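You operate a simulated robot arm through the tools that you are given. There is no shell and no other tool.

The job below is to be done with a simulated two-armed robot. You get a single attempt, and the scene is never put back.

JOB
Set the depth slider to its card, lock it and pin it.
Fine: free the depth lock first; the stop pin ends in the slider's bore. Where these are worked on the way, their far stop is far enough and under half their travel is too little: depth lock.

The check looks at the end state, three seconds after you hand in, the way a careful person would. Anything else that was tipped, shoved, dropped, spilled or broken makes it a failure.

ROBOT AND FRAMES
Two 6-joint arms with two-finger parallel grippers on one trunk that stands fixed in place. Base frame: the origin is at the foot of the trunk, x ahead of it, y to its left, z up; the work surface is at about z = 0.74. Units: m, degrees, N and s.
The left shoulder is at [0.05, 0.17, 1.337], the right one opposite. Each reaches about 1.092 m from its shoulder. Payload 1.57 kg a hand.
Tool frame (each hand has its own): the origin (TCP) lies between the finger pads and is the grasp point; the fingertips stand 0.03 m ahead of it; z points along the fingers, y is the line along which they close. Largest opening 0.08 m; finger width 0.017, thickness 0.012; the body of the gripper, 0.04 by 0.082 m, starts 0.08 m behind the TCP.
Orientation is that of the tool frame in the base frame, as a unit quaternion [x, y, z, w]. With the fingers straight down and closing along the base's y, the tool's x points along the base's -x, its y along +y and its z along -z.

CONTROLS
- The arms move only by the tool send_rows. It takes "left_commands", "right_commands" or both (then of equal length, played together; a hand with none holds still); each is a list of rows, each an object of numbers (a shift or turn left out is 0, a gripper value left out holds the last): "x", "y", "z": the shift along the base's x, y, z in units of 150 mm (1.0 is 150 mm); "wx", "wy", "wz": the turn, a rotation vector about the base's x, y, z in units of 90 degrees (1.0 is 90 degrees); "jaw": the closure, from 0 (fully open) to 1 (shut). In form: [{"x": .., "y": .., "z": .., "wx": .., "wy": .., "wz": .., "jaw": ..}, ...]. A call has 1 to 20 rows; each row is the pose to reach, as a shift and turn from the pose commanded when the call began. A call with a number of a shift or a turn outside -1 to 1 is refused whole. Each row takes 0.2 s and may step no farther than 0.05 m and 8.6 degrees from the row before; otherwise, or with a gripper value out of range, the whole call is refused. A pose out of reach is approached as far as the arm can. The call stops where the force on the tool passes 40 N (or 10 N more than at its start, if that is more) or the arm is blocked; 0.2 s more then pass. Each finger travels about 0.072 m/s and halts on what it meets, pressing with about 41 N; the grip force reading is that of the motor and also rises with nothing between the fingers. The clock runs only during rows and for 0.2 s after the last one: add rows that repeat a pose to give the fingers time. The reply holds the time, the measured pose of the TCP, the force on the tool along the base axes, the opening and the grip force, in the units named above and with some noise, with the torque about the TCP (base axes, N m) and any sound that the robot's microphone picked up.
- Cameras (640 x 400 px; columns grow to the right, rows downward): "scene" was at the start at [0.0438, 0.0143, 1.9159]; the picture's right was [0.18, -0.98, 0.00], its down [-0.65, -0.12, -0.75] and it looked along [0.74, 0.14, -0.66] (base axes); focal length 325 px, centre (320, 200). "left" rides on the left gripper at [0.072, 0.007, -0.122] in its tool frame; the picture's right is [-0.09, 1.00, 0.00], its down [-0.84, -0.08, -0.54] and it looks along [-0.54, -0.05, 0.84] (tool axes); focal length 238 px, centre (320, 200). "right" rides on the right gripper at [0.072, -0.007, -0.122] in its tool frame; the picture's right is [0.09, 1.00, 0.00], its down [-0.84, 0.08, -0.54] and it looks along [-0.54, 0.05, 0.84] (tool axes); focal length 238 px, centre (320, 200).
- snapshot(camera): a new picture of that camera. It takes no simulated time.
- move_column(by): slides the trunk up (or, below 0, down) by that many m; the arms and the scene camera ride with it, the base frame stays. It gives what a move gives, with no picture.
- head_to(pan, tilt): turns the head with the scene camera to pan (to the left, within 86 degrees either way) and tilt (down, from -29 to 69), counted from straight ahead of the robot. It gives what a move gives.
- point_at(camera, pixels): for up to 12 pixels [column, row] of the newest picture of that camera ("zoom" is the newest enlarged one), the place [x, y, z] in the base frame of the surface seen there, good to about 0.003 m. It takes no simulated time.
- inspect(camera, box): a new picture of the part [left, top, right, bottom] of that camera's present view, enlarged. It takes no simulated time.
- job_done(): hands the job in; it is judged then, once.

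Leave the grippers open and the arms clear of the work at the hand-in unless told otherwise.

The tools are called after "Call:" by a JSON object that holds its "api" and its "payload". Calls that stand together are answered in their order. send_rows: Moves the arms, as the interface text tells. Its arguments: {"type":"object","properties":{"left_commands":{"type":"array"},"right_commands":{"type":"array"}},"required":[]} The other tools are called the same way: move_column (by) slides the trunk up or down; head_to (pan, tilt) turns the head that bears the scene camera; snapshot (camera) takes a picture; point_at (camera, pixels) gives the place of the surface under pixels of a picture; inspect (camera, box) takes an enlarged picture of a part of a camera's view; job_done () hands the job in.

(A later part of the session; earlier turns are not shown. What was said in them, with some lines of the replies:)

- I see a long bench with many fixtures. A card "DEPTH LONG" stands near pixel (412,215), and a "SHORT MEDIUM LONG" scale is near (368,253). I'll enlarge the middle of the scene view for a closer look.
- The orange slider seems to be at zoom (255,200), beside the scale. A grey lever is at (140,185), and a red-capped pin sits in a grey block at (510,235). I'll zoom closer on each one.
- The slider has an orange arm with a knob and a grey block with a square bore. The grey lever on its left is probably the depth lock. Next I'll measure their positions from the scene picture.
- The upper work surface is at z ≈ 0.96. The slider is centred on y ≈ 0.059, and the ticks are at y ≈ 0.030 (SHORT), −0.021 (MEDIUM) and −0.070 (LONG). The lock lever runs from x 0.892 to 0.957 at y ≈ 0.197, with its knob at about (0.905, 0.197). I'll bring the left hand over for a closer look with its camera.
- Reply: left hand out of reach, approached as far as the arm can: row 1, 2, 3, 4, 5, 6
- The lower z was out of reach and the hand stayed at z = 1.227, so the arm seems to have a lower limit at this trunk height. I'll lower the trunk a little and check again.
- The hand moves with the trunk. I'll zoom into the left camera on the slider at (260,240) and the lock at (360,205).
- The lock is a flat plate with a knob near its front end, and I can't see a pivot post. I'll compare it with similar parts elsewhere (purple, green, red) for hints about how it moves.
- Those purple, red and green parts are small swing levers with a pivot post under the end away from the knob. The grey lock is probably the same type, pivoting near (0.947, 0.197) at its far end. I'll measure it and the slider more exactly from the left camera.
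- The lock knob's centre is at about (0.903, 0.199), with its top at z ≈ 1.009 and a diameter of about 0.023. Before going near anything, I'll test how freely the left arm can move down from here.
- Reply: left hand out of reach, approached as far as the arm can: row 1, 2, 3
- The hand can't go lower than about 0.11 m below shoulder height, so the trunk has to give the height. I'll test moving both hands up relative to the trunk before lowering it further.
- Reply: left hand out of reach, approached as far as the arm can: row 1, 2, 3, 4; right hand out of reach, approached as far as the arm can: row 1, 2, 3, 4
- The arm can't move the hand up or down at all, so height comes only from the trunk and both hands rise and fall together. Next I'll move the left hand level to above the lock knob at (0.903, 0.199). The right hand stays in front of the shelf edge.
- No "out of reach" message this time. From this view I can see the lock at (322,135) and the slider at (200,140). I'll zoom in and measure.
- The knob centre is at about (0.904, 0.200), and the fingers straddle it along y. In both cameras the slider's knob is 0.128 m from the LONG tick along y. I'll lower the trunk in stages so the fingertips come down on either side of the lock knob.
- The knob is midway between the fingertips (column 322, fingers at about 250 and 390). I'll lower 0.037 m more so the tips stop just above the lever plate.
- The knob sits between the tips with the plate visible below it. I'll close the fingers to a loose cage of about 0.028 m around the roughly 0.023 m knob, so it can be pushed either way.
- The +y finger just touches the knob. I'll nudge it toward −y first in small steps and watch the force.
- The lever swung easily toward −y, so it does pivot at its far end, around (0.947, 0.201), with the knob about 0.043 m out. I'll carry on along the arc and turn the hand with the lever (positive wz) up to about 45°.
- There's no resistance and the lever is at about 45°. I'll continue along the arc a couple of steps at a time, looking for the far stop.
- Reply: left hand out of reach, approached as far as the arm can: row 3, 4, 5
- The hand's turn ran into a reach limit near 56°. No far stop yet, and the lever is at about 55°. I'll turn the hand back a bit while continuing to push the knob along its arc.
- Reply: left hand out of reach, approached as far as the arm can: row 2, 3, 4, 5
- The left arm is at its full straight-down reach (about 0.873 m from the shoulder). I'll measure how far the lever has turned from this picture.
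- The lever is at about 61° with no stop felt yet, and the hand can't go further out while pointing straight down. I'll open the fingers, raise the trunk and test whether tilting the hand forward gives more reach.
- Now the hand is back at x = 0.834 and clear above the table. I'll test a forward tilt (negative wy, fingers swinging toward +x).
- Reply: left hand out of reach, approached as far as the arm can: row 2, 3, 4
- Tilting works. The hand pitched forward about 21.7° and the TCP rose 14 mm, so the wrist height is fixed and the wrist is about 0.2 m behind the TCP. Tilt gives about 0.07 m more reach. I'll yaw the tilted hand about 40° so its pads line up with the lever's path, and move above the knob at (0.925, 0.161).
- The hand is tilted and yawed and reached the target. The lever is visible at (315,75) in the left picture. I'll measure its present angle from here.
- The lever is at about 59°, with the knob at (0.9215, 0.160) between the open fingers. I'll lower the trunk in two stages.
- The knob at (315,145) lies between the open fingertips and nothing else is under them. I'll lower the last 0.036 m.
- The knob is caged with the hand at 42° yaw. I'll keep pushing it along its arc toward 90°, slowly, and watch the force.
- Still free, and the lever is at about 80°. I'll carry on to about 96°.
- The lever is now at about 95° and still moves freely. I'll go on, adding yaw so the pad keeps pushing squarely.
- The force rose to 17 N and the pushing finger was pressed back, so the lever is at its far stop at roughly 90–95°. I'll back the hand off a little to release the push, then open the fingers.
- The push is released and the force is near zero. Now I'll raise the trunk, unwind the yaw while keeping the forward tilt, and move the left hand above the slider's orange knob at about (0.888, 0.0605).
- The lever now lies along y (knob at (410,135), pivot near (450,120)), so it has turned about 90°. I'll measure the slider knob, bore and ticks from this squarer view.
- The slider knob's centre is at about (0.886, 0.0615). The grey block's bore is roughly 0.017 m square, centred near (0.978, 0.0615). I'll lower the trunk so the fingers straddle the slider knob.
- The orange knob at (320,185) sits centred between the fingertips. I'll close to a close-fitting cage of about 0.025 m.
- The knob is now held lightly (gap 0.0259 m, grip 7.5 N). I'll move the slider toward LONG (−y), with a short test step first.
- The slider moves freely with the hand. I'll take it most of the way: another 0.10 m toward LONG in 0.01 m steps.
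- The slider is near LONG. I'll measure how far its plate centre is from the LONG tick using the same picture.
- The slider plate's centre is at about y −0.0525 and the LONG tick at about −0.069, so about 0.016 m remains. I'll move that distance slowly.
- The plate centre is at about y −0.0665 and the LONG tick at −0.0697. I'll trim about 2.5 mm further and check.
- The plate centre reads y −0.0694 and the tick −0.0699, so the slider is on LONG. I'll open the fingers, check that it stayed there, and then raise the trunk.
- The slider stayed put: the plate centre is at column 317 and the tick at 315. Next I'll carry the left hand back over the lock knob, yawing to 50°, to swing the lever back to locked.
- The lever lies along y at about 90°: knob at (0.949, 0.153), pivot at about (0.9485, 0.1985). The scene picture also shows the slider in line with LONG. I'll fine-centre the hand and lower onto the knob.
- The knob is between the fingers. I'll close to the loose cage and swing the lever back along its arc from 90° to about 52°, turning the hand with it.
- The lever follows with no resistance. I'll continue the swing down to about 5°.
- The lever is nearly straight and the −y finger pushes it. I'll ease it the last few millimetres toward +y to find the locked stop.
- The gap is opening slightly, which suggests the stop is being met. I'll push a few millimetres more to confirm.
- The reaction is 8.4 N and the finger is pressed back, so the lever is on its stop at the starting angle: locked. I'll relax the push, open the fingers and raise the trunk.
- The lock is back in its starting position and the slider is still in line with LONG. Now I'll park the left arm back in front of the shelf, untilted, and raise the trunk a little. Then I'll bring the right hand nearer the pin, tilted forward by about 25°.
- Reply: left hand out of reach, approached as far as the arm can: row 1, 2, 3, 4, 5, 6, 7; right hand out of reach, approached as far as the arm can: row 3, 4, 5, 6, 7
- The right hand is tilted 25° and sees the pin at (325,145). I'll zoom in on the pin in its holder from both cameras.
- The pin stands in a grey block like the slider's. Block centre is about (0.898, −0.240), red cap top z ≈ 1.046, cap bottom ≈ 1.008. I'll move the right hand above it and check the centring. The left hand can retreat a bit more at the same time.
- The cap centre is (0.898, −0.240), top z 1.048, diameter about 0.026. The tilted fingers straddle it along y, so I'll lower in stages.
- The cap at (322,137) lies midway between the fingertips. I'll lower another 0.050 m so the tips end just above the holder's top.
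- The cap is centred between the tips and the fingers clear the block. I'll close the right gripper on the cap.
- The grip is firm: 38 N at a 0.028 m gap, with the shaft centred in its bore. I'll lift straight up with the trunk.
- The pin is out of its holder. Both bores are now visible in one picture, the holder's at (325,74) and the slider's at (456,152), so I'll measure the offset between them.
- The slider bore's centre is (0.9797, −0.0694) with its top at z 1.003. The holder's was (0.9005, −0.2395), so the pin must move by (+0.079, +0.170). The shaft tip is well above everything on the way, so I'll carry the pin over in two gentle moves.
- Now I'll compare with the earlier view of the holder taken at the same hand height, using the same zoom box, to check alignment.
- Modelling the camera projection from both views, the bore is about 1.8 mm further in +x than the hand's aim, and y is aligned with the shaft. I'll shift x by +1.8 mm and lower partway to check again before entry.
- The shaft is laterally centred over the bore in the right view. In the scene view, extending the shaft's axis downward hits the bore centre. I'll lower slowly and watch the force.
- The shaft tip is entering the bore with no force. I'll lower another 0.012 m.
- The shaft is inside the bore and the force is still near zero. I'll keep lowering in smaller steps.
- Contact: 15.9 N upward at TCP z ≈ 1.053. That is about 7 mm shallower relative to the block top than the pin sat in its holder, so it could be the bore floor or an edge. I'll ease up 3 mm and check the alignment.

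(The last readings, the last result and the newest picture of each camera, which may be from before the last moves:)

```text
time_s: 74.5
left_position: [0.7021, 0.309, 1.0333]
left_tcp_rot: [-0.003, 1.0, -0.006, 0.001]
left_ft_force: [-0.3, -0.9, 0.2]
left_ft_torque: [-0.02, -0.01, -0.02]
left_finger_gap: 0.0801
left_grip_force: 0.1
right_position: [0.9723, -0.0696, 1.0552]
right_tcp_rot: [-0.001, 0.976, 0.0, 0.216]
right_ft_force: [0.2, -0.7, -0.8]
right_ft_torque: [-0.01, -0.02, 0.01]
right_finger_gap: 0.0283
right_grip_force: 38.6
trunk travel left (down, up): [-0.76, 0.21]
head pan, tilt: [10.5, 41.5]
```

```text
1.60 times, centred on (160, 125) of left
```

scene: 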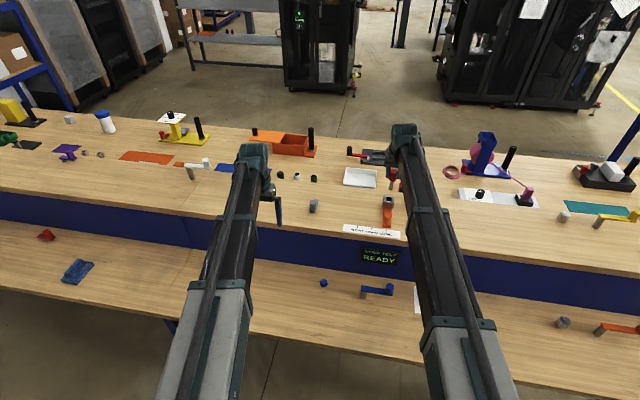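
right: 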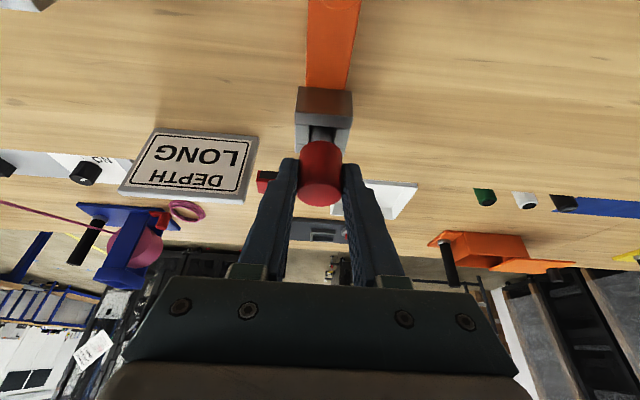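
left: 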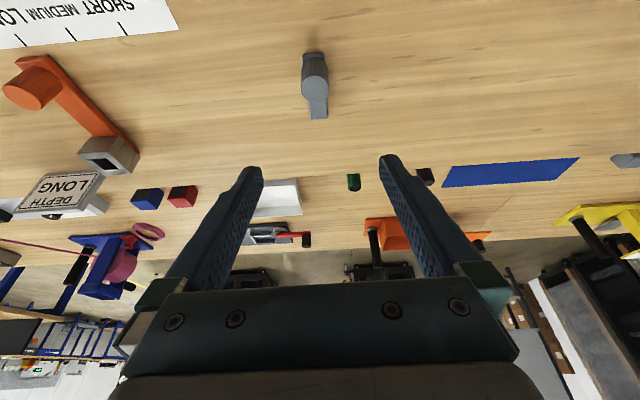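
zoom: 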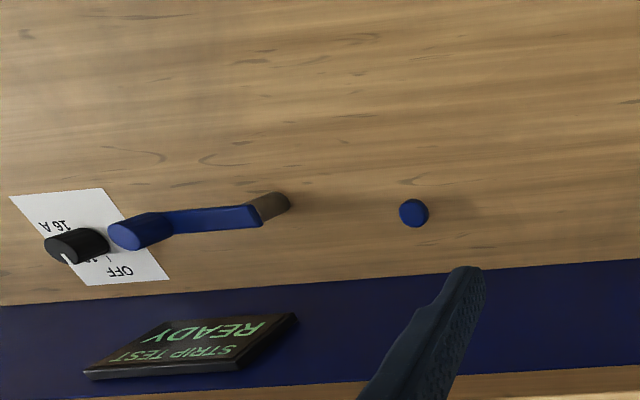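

The shaft looks centred in the bore in both views. To tell a floor from an edge, I'll lower to light contact again with a small sideways shift and compare the contact height.

Call:
{"api": "send_rows", "payload": {"right_commands": [{"y": -0.005, "x": 0.0}, {"y": -0.008, "x": 0.0}, {"y": -0.008, "x": 0.0}]}}

Call:
{"api": "move_column", "payload": {"by": -0.003}}

Call:
{"api": "move_column", "payload": {"by": -0.001}}

```text
time_s: 75.3
left_position: [0.7024, 0.3082, 1.0344]
left_tcp_rot: [-0.003, 1.0, -0.006, 0.001]
left_ft_force: [-0.1, 0.6, -0.1]
left_ft_torque: [0.0, -0.01, 0.01]
left_finger_gap: 0.0801
left_grip_force: 0.0
right_position: [0.9732, -0.0703, 1.0557]
right_tcp_rot: [0.0, 0.976, 0.0, 0.217]
right_ft_force: [0.7, -0.5, -1.0]
right_ft_torque: [-0.01, -0.02, 0.01]
right_finger_gap: 0.0281
right_grip_force: 38.0
trunk travel left (down, up): [-0.76, 0.21]
head pan, tilt: [10.5, 41.5]
```

```text
time_s: 75.8
left_position: [0.7019, 0.3081, 1.0313]
left_tcp_rot: [-0.003, 1.0, -0.005, 0.002]
left_ft_force: [0.1, 0.5, 0.1]
left_ft_torque: [0.0, -0.02, 0.02]
left_finger_gap: 0.0798
left_grip_force: 0.0
right_position: [0.9726, -0.0718, 1.0536]
right_tcp_rot: [0.0, 0.976, 0.0, 0.217]
right_ft_force: [0.8, -0.9, 6.4]
right_ft_torque: [-0.05, -0.13, -0.02]
right_finger_gap: 0.028
right_grip_force: 38.0
trunk travel left (down, up): [-0.757, 0.213]
head pan, tilt: [10.5, 41.5]
```

```text
time_s: 76.4
left_position: [0.702, 0.3082, 1.0316]
left_tcp_rot: [-0.002, 1.0, -0.005, 0.002]
left_ft_force: [-0.3, 0.8, -0.2]
left_ft_torque: [0.02, 0.0, 0.0]
left_finger_gap: 0.0801
left_grip_force: 0.0
right_position: [0.9727, -0.072, 1.0523]
right_tcp_rot: [-0.001, 0.976, 0.0, 0.217]
right_ft_force: [2.6, 1.1, 11.1]
right_ft_torque: [0.09, -0.32, 0.03]
right_finger_gap: 0.0281
right_grip_force: 38.2
trunk travel left (down, up): [-0.756, 0.214]
head pan, tilt: [10.5, 41.5]
```

The contact height is the same after shifting y. I'll also try a small x shift to make sure it's the floor.

Call:
{"api": "move_column", "payload": {"by": 0.004}}

Call:
{"api": "send_rows", "payload": {"right_commands": [{"x": -0.006, "y": 0.003}, {"x": -0.01, "y": 0.004}, {"x": -0.01, "y": 0.004}]}}

Call:
{"api": "move_column", "payload": {"by": -0.004}}

```text
time_s: 76.9
left_position: [0.7035, 0.3075, 1.0348]
left_tcp_rot: [-0.003, 1.0, -0.005, 0.001]
left_ft_force: [-0.5, 0.3, 1.5]
left_ft_torque: [-0.01, -0.01, 0.0]
left_finger_gap: 0.0801
left_grip_force: 0.0
right_position: [0.9726, -0.0708, 1.0543]
right_tcp_rot: [0.0, 0.976, 0.0, 0.216]
right_ft_force: [-0.4, 0.6, -0.7]
right_ft_torque: [0.01, -0.01, 0.02]
right_finger_gap: 0.0282
right_grip_force: 38.7
trunk travel left (down, up): [-0.76, 0.21]
head pan, tilt: [10.5, 41.5]
```

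```text
time_s: 77.7
left_position: [0.7029, 0.3064, 1.0345]
left_tcp_rot: [-0.003, 1.0, -0.006, 0.001]
left_ft_force: [0.5, 0.3, 0.1]
left_ft_torque: [-0.03, -0.01, -0.01]
left_finger_gap: 0.0801
left_grip_force: 0.0
right_position: [0.9718, -0.0713, 1.0554]
right_tcp_rot: [0.0, 0.976, 0.001, 0.217]
right_ft_force: [-0.2, 0.1, -1.1]
right_ft_torque: [0.0, 0.0, 0.0]
right_finger_gap: 0.028
right_grip_force: 38.5
trunk travel left (down, up): [-0.76, 0.21]
head pan, tilt: [10.5, 41.5]
```

```text
time_s: 78.2
left_position: [0.7021, 0.3088, 1.0315]
left_tcp_rot: [-0.004, 1.0, -0.005, 0.002]
left_ft_force: [0.2, -0.7, -0.1]
left_ft_torque: [0.01, 0.02, -0.01]
left_finger_gap: 0.0802
left_grip_force: 0.1
right_position: [0.9712, -0.0723, 1.0527]
right_tcp_rot: [0.0, 0.976, -0.001, 0.219]
right_ft_force: [1.2, -0.9, 10.6]
right_ft_torque: [-0.1, -0.16, -0.04]
right_finger_gap: 0.0281
right_grip_force: 37.9
trunk travel left (down, up): [-0.756, 0.214]
head pan, tilt: [10.5, 41.5]
```

The contact height is the same again and the force acts near the pin's axis, so the pin is standing on the bore's floor. I'll ease off 1 mm and open the gripper slowly.

Call:
{"api": "move_column", "payload": {"by": 0.001}}

Call:
{"api": "send_rows", "payload": {"right_commands": [{"jaw": 0.7}, {"jaw": 0.6}, {"jaw": 0.5}, {"jaw": 0.4}, {"jaw": 0.2}, {"jaw": 0.0}, {"jaw": 0.0}, {"jaw": 0.0}]}}

Call:
{"api": "snapshot", "payload": {"camera": "right"}}

Call:
{"api": "inspect", "payload": {"camera": "scene", "box": [360, 160, 420, 210]}}

```text
time_s: 78.7
left_position: [0.7022, 0.3073, 1.0313]
left_tcp_rot: [-0.003, 1.0, -0.006, 0.002]
left_ft_force: [0.7, 0.2, -0.2]
left_ft_torque: [0.03, -0.01, 0.05]
left_finger_gap: 0.0799
left_grip_force: 0.1
right_position: [0.9713, -0.0693, 1.0521]
right_tcp_rot: [0.0, 0.976, 0.0, 0.216]
right_ft_force: [1.2, -0.8, 1.5]
right_ft_torque: [-0.01, -0.04, -0.03]
right_finger_gap: 0.028
right_grip_force: 37.9
trunk travel left (down, up): [-0.757, 0.213]
head pan, tilt: [10.5, 41.5]
```

```text
time_s: 80.5
left_position: [0.7029, 0.3092, 1.0311]
left_tcp_rot: [-0.003, 1.0, -0.005, 0.001]
left_ft_force: [0.0, 0.4, 0.0]
left_ft_torque: [-0.01, -0.01, -0.03]
left_finger_gap: 0.0799
left_grip_force: 0.0
right_position: [0.9723, -0.0709, 1.0521]
right_tcp_rot: [0.0, 0.976, 0.0, 0.216]
right_ft_force: [0.0, -0.5, -0.1]
right_ft_torque: [-0.02, -0.01, 0.01]
right_finger_gap: 0.0798
right_grip_force: 0.0
trunk travel left (down, up): [-0.757, 0.213]
head pan, tilt: [10.5, 41.5]
```

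```text
taken
```

right: 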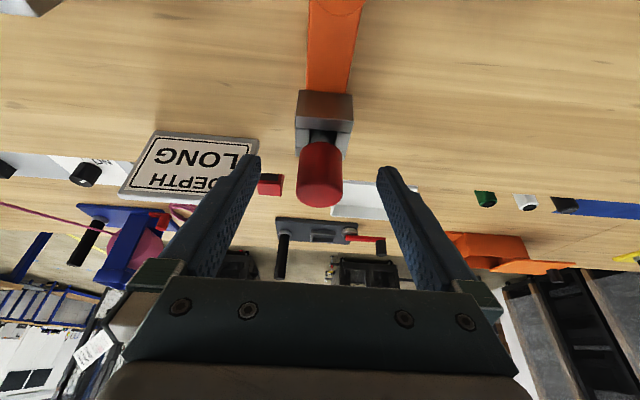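

```text
8.00 times, centred on (390, 185) of scene
```

zoom: 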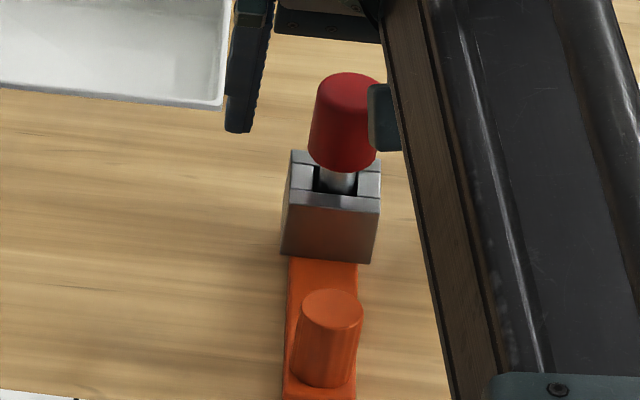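

The pin stands upright in the slider's bore and the fingers are clear on both sides. I'll raise the trunk straight up and then look.

Call:
{"api": "move_column", "payload": {"by": 0.1}}

Call:
{"api": "snapshot", "payload": {"camera": "right"}}

Call:
{"api": "inspect", "payload": {"camera": "right", "box": [280, 20, 380, 130]}}

Call:
{"api": "point_at", "payload": {"camera": "right", "pixels": [[323, 85], [323, 95], [312, 90], [335, 90]]}}

```text
time_s: 81.9
left_position: [0.7028, 0.3077, 1.1306]
left_tcp_rot: [-0.003, 1.0, -0.004, 0.001]
left_ft_force: [0.2, 0.3, 0.3]
left_ft_torque: [0.0, 0.01, 0.01]
left_finger_gap: 0.0801
left_grip_force: 0.1
right_position: [0.9713, -0.0709, 1.1529]
right_tcp_rot: [0.001, 0.976, 0.0, 0.216]
right_ft_force: [-0.1, 0.2, 0.3]
right_ft_torque: [0.03, -0.04, -0.03]
right_finger_gap: 0.0804
right_grip_force: 0.0
trunk travel left (down, up): [-0.857, 0.113]
head pan, tilt: [10.5, 41.5]
```

```text
taken
```

right: 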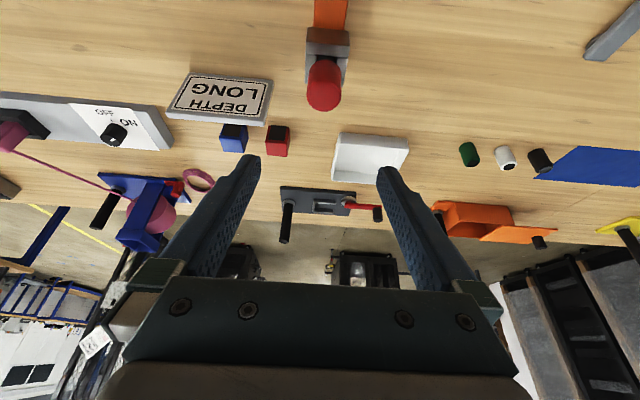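

```text
3.64 times, centred on (330, 75) of right
```

zoom: 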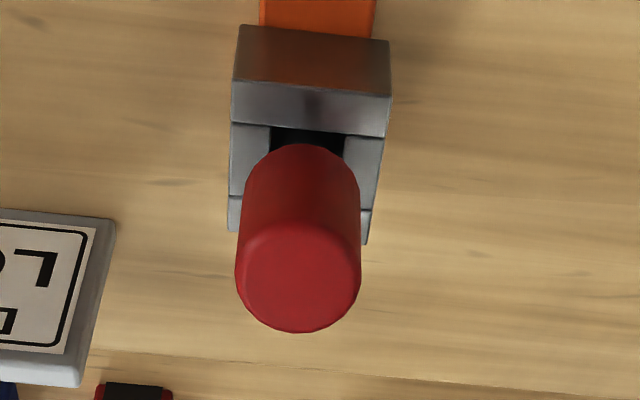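

```text
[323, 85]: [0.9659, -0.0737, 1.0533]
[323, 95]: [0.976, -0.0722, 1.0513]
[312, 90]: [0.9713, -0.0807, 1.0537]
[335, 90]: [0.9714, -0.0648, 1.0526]
```

The cap top is now at z ≈ 1.053, which is 0.050 above the block top, exactly as it sat in its holder. So the pin has settled to full depth. Now I'll withdraw the right arm and remove its tilt.

Call:
{"api": "send_rows", "payload": {"right_commands": [{"x": -0.12, "y": -0.1}, {"x": -0.24, "y": -0.2}, {"x": -0.36, "y": -0.3}, {"x": -0.48, "y": -0.4}, {"x": -0.6, "y": -0.5}, {"x": -0.72, "y": -0.65}, {"x": -0.86, "y": -0.8}, {"x": -1.0, "y": -1.0}, {"x": -1.0, "y": -1.0}]}}

Call:
{"api": "send_rows", "payload": {"right_commands": [{"x": -0.15, "y": -0.04, "wy": 0.05}, {"x": -0.3, "y": -0.08, "wy": 0.1}, {"x": -0.45, "y": -0.12, "wy": 0.15}, {"x": -0.6, "y": -0.16, "wy": 0.2}, {"x": -0.75, "y": -0.2, "wy": 0.25}, {"x": -0.85, "y": -0.2, "wy": 0.278}, {"x": -0.85, "y": -0.2, "wy": 0.278}]}}

Call:
{"api": "snapshot", "payload": {"camera": "scene"}}

Call:
{"api": "inspect", "payload": {"camera": "scene", "box": [290, 165, 450, 265]}}

```text
time_s: 83.9
left_position: [0.7031, 0.3085, 1.1304]
left_tcp_rot: [-0.003, 1.0, -0.005, 0.001]
left_ft_force: [0.2, 0.1, -0.8]
left_ft_torque: [0.01, 0.04, 0.0]
left_finger_gap: 0.0801
left_grip_force: 0.0
right_position: [0.8222, -0.2231, 1.1524]
right_tcp_rot: [0.0, 0.976, 0.0, 0.217]
right_ft_force: [-0.4, 0.7, -0.2]
right_ft_torque: [0.03, -0.01, 0.01]
right_finger_gap: 0.0804
right_grip_force: 0.1
trunk travel left (down, up): [-0.857, 0.113]
head pan, tilt: [10.5, 41.5]
```

```text
time_s: 85.5
left_position: [0.7031, 0.3065, 1.1318]
left_tcp_rot: [-0.002, 1.0, -0.005, 0.001]
left_ft_force: [-0.3, 0.3, 0.4]
left_ft_torque: [0.01, -0.02, -0.04]
left_finger_gap: 0.0797
left_grip_force: 0.2
right_position: [0.694, -0.251, 1.1319]
right_tcp_rot: [0.0, 1.0, 0.0, 0.0]
right_ft_force: [-0.3, 0.6, -0.6]
right_ft_torque: [0.0, 0.0, -0.01]
right_finger_gap: 0.0799
right_grip_force: 0.1
right hand out of reach, approached as far as the arm can: row 1, 2, 3, 4, 5, 6, 7
trunk travel left (down, up): [-0.857, 0.113]
head pan, tilt: [10.5, 41.5]
```

```text
taken
```

scene: 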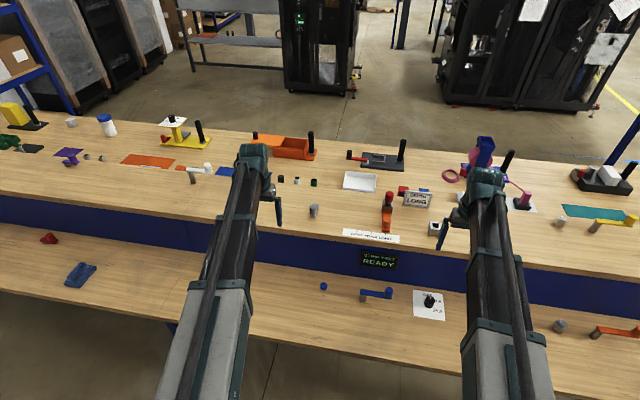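

```text
4.00 times, centred on (370, 215) of scene
```

zoom: 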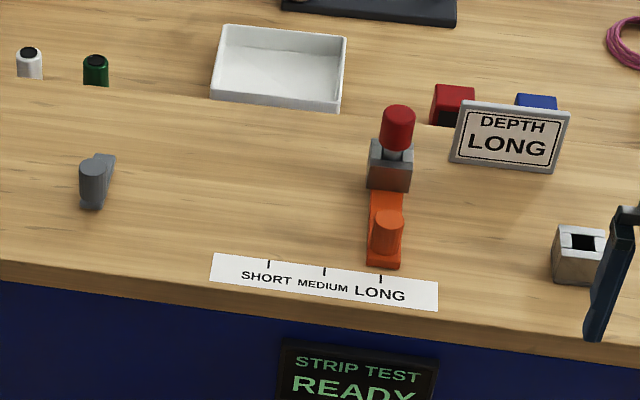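

The pin is in the slider's bore, the slider is by LONG, and the lock lever looks as it did at the start. I'll zoom in for final checks of the slider against the tick and of the lever angle.

Call:
{"api": "inspect", "payload": {"camera": "scene", "box": [365, 185, 415, 245]}}

Call:
{"api": "inspect", "payload": {"camera": "scene", "box": [295, 195, 335, 225]}}

Call:
{"api": "point_at", "payload": {"camera": "zoom", "pixels": [[240, 340], [345, 345], [350, 120], [420, 130], [300, 200]]}}

Call:
{"api": "point_at", "payload": {"camera": "scene", "pixels": [[382, 231], [391, 232], [385, 236], [383, 234], [314, 205], [311, 214], [316, 215], [390, 193], [389, 196]]}}

Call:
{"api": "snapshot", "payload": {"camera": "right"}}

Call:
{"api": "snapshot", "payload": {"camera": "left"}}

```text
6.67 times, centred on (390, 215) of scene
```

zoom: 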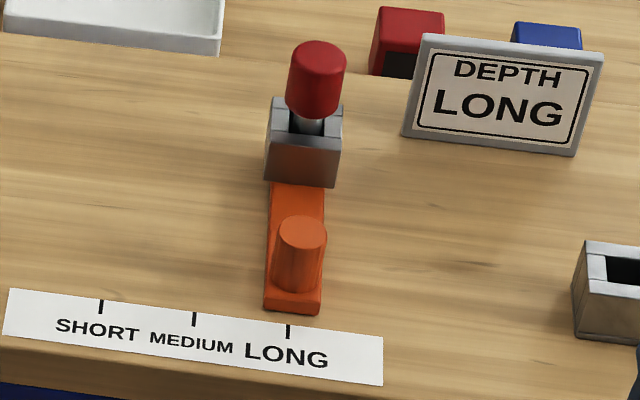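

```text
13.33 times, centred on (315, 210) of scene
```

zoom: 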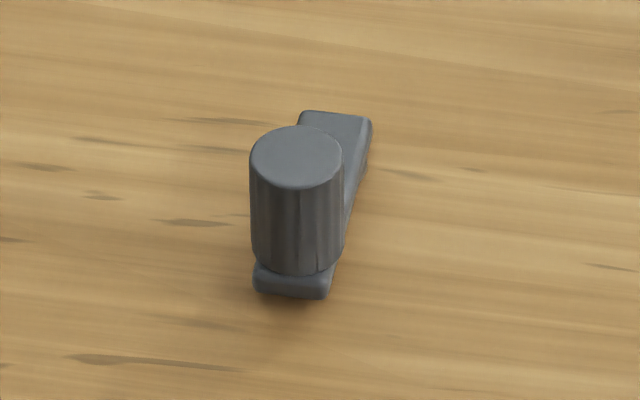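

```text
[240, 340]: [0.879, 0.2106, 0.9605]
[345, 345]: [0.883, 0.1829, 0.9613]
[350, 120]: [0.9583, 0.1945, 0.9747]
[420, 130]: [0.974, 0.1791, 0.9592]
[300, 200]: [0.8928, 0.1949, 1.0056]
```

```text
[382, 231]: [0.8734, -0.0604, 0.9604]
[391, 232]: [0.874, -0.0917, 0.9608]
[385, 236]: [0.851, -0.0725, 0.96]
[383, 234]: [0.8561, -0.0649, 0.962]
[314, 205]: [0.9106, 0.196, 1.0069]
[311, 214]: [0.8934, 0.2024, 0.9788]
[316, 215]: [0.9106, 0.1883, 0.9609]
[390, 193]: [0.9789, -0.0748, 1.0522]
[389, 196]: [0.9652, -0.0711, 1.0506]
```

```text
taken
```

right: 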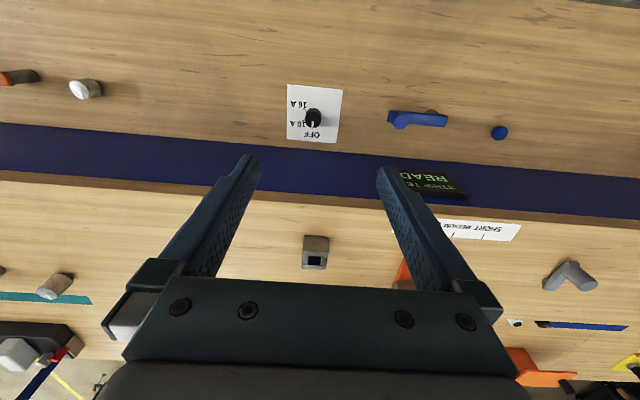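

```text
taken
```

left: 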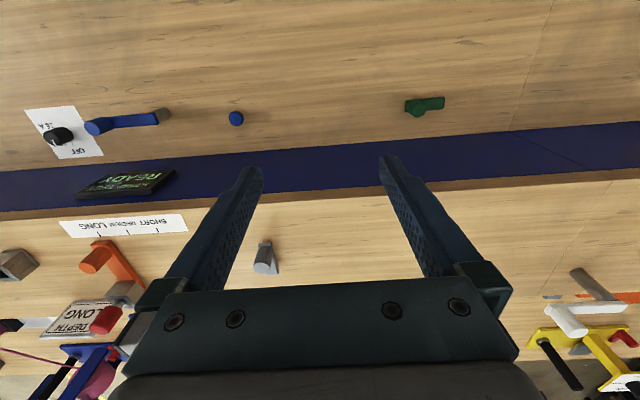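

Call:
{"api": "inspect", "payload": {"camera": "scene", "box": [370, 220, 400, 240]}}

Call:
{"api": "point_at", "payload": {"camera": "zoom", "pixels": [[215, 180], [425, 200], [220, 235], [420, 255], [312, 320], [312, 350]]}}

Call:
{"api": "inspect", "payload": {"camera": "scene", "box": [370, 180, 410, 215]}}

```text
16.00 times, centred on (385, 230) of scene
```

zoom: 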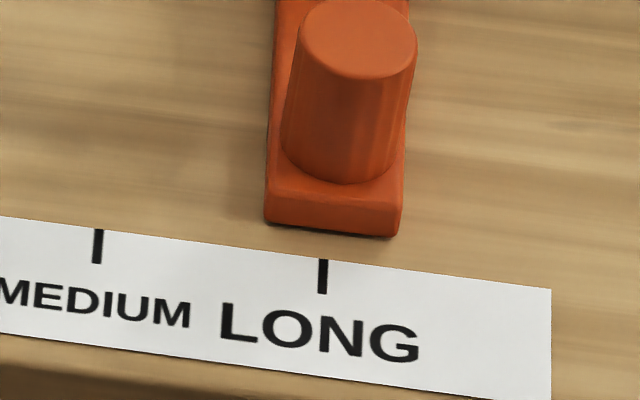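

```text
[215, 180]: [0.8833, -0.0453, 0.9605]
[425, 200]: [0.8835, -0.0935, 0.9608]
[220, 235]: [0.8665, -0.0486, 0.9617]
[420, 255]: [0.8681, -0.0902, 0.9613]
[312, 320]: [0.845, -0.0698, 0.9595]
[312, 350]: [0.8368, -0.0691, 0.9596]
```

```text
11.43 times, centred on (390, 198) of scene
```

zoom: 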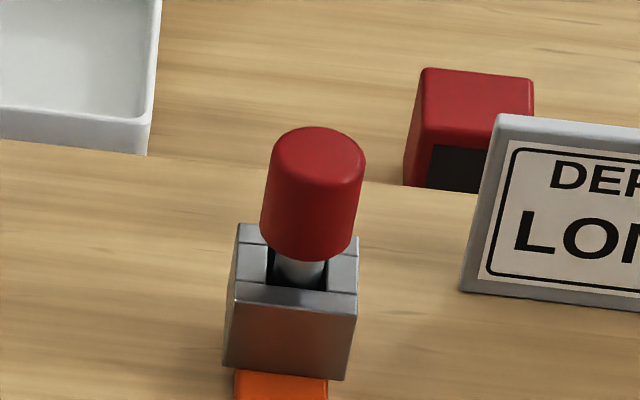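

The slider is within about 1–1.5 mm of the LONG tick (ticks are 50 mm apart), and the pin stands in the bore. One last check of the lock lever's angle.

Call:
{"api": "inspect", "payload": {"camera": "scene", "box": [295, 195, 335, 225]}}

Call:
{"api": "point_at", "payload": {"camera": "zoom", "pixels": [[259, 280], [326, 285], [305, 115], [366, 124], [335, 120], [292, 290], [290, 150], [297, 158]]}}

Call:
{"api": "inspect", "payload": {"camera": "left", "box": [240, 225, 300, 285]}}

```text
13.33 times, centred on (315, 210) of scene
```

zoom: 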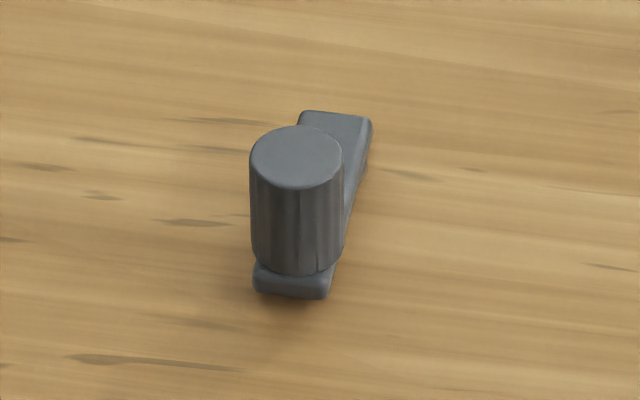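

```text
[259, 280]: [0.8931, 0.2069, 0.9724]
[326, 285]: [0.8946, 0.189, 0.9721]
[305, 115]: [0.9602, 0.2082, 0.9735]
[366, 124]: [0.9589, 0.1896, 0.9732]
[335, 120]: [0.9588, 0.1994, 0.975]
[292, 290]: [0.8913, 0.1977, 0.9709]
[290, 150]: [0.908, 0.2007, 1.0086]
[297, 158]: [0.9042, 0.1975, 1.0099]
```

```text
6.67 times, centred on (270, 255) of left
```

zoom: 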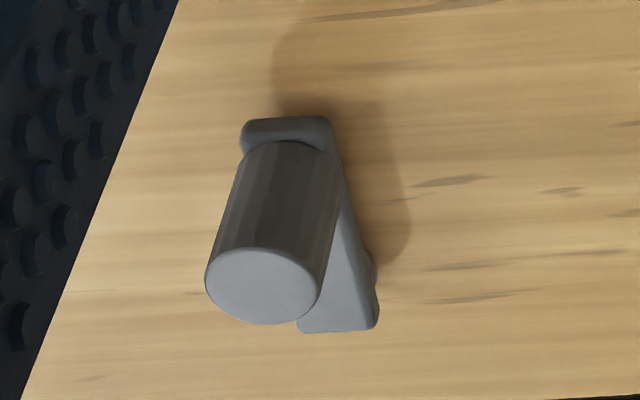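

The lever runs straight along x (near end y 0.198, far end y 0.199), its original locked position. The slider is at LONG, the pin is in its bore, and both arms are clear with grippers open. Handing in.

Call:
{"api": "job_done", "payload": {}}

```text
The job is handed in.
```

The depth slider is set to LONG, locked and pinned, and I've handed the job in.

- **Freeing the lock:** I swung the grey depth lock about 90° to its far stop before moving the slider.
- **Slider:** it moved freely to LONG and sits about 1–1.5 mm past the tick. The ticks are 50 mm apart.
- **Relocking:** I swung the lock back until it met its stop. It measured within about 1° of straight, as it was at the start.
- **Stop pin:** I took the red-capped pin from its holder and lowered it into the slider's bore. It touched down about 7 mm high at first. After I let go it dropped to the same depth it had in the holder, leaning very slightly.

Both grippers are open and both arms are parked in front of the shelf. In the final pictures I saw nothing else tipped, shoved or dropped.
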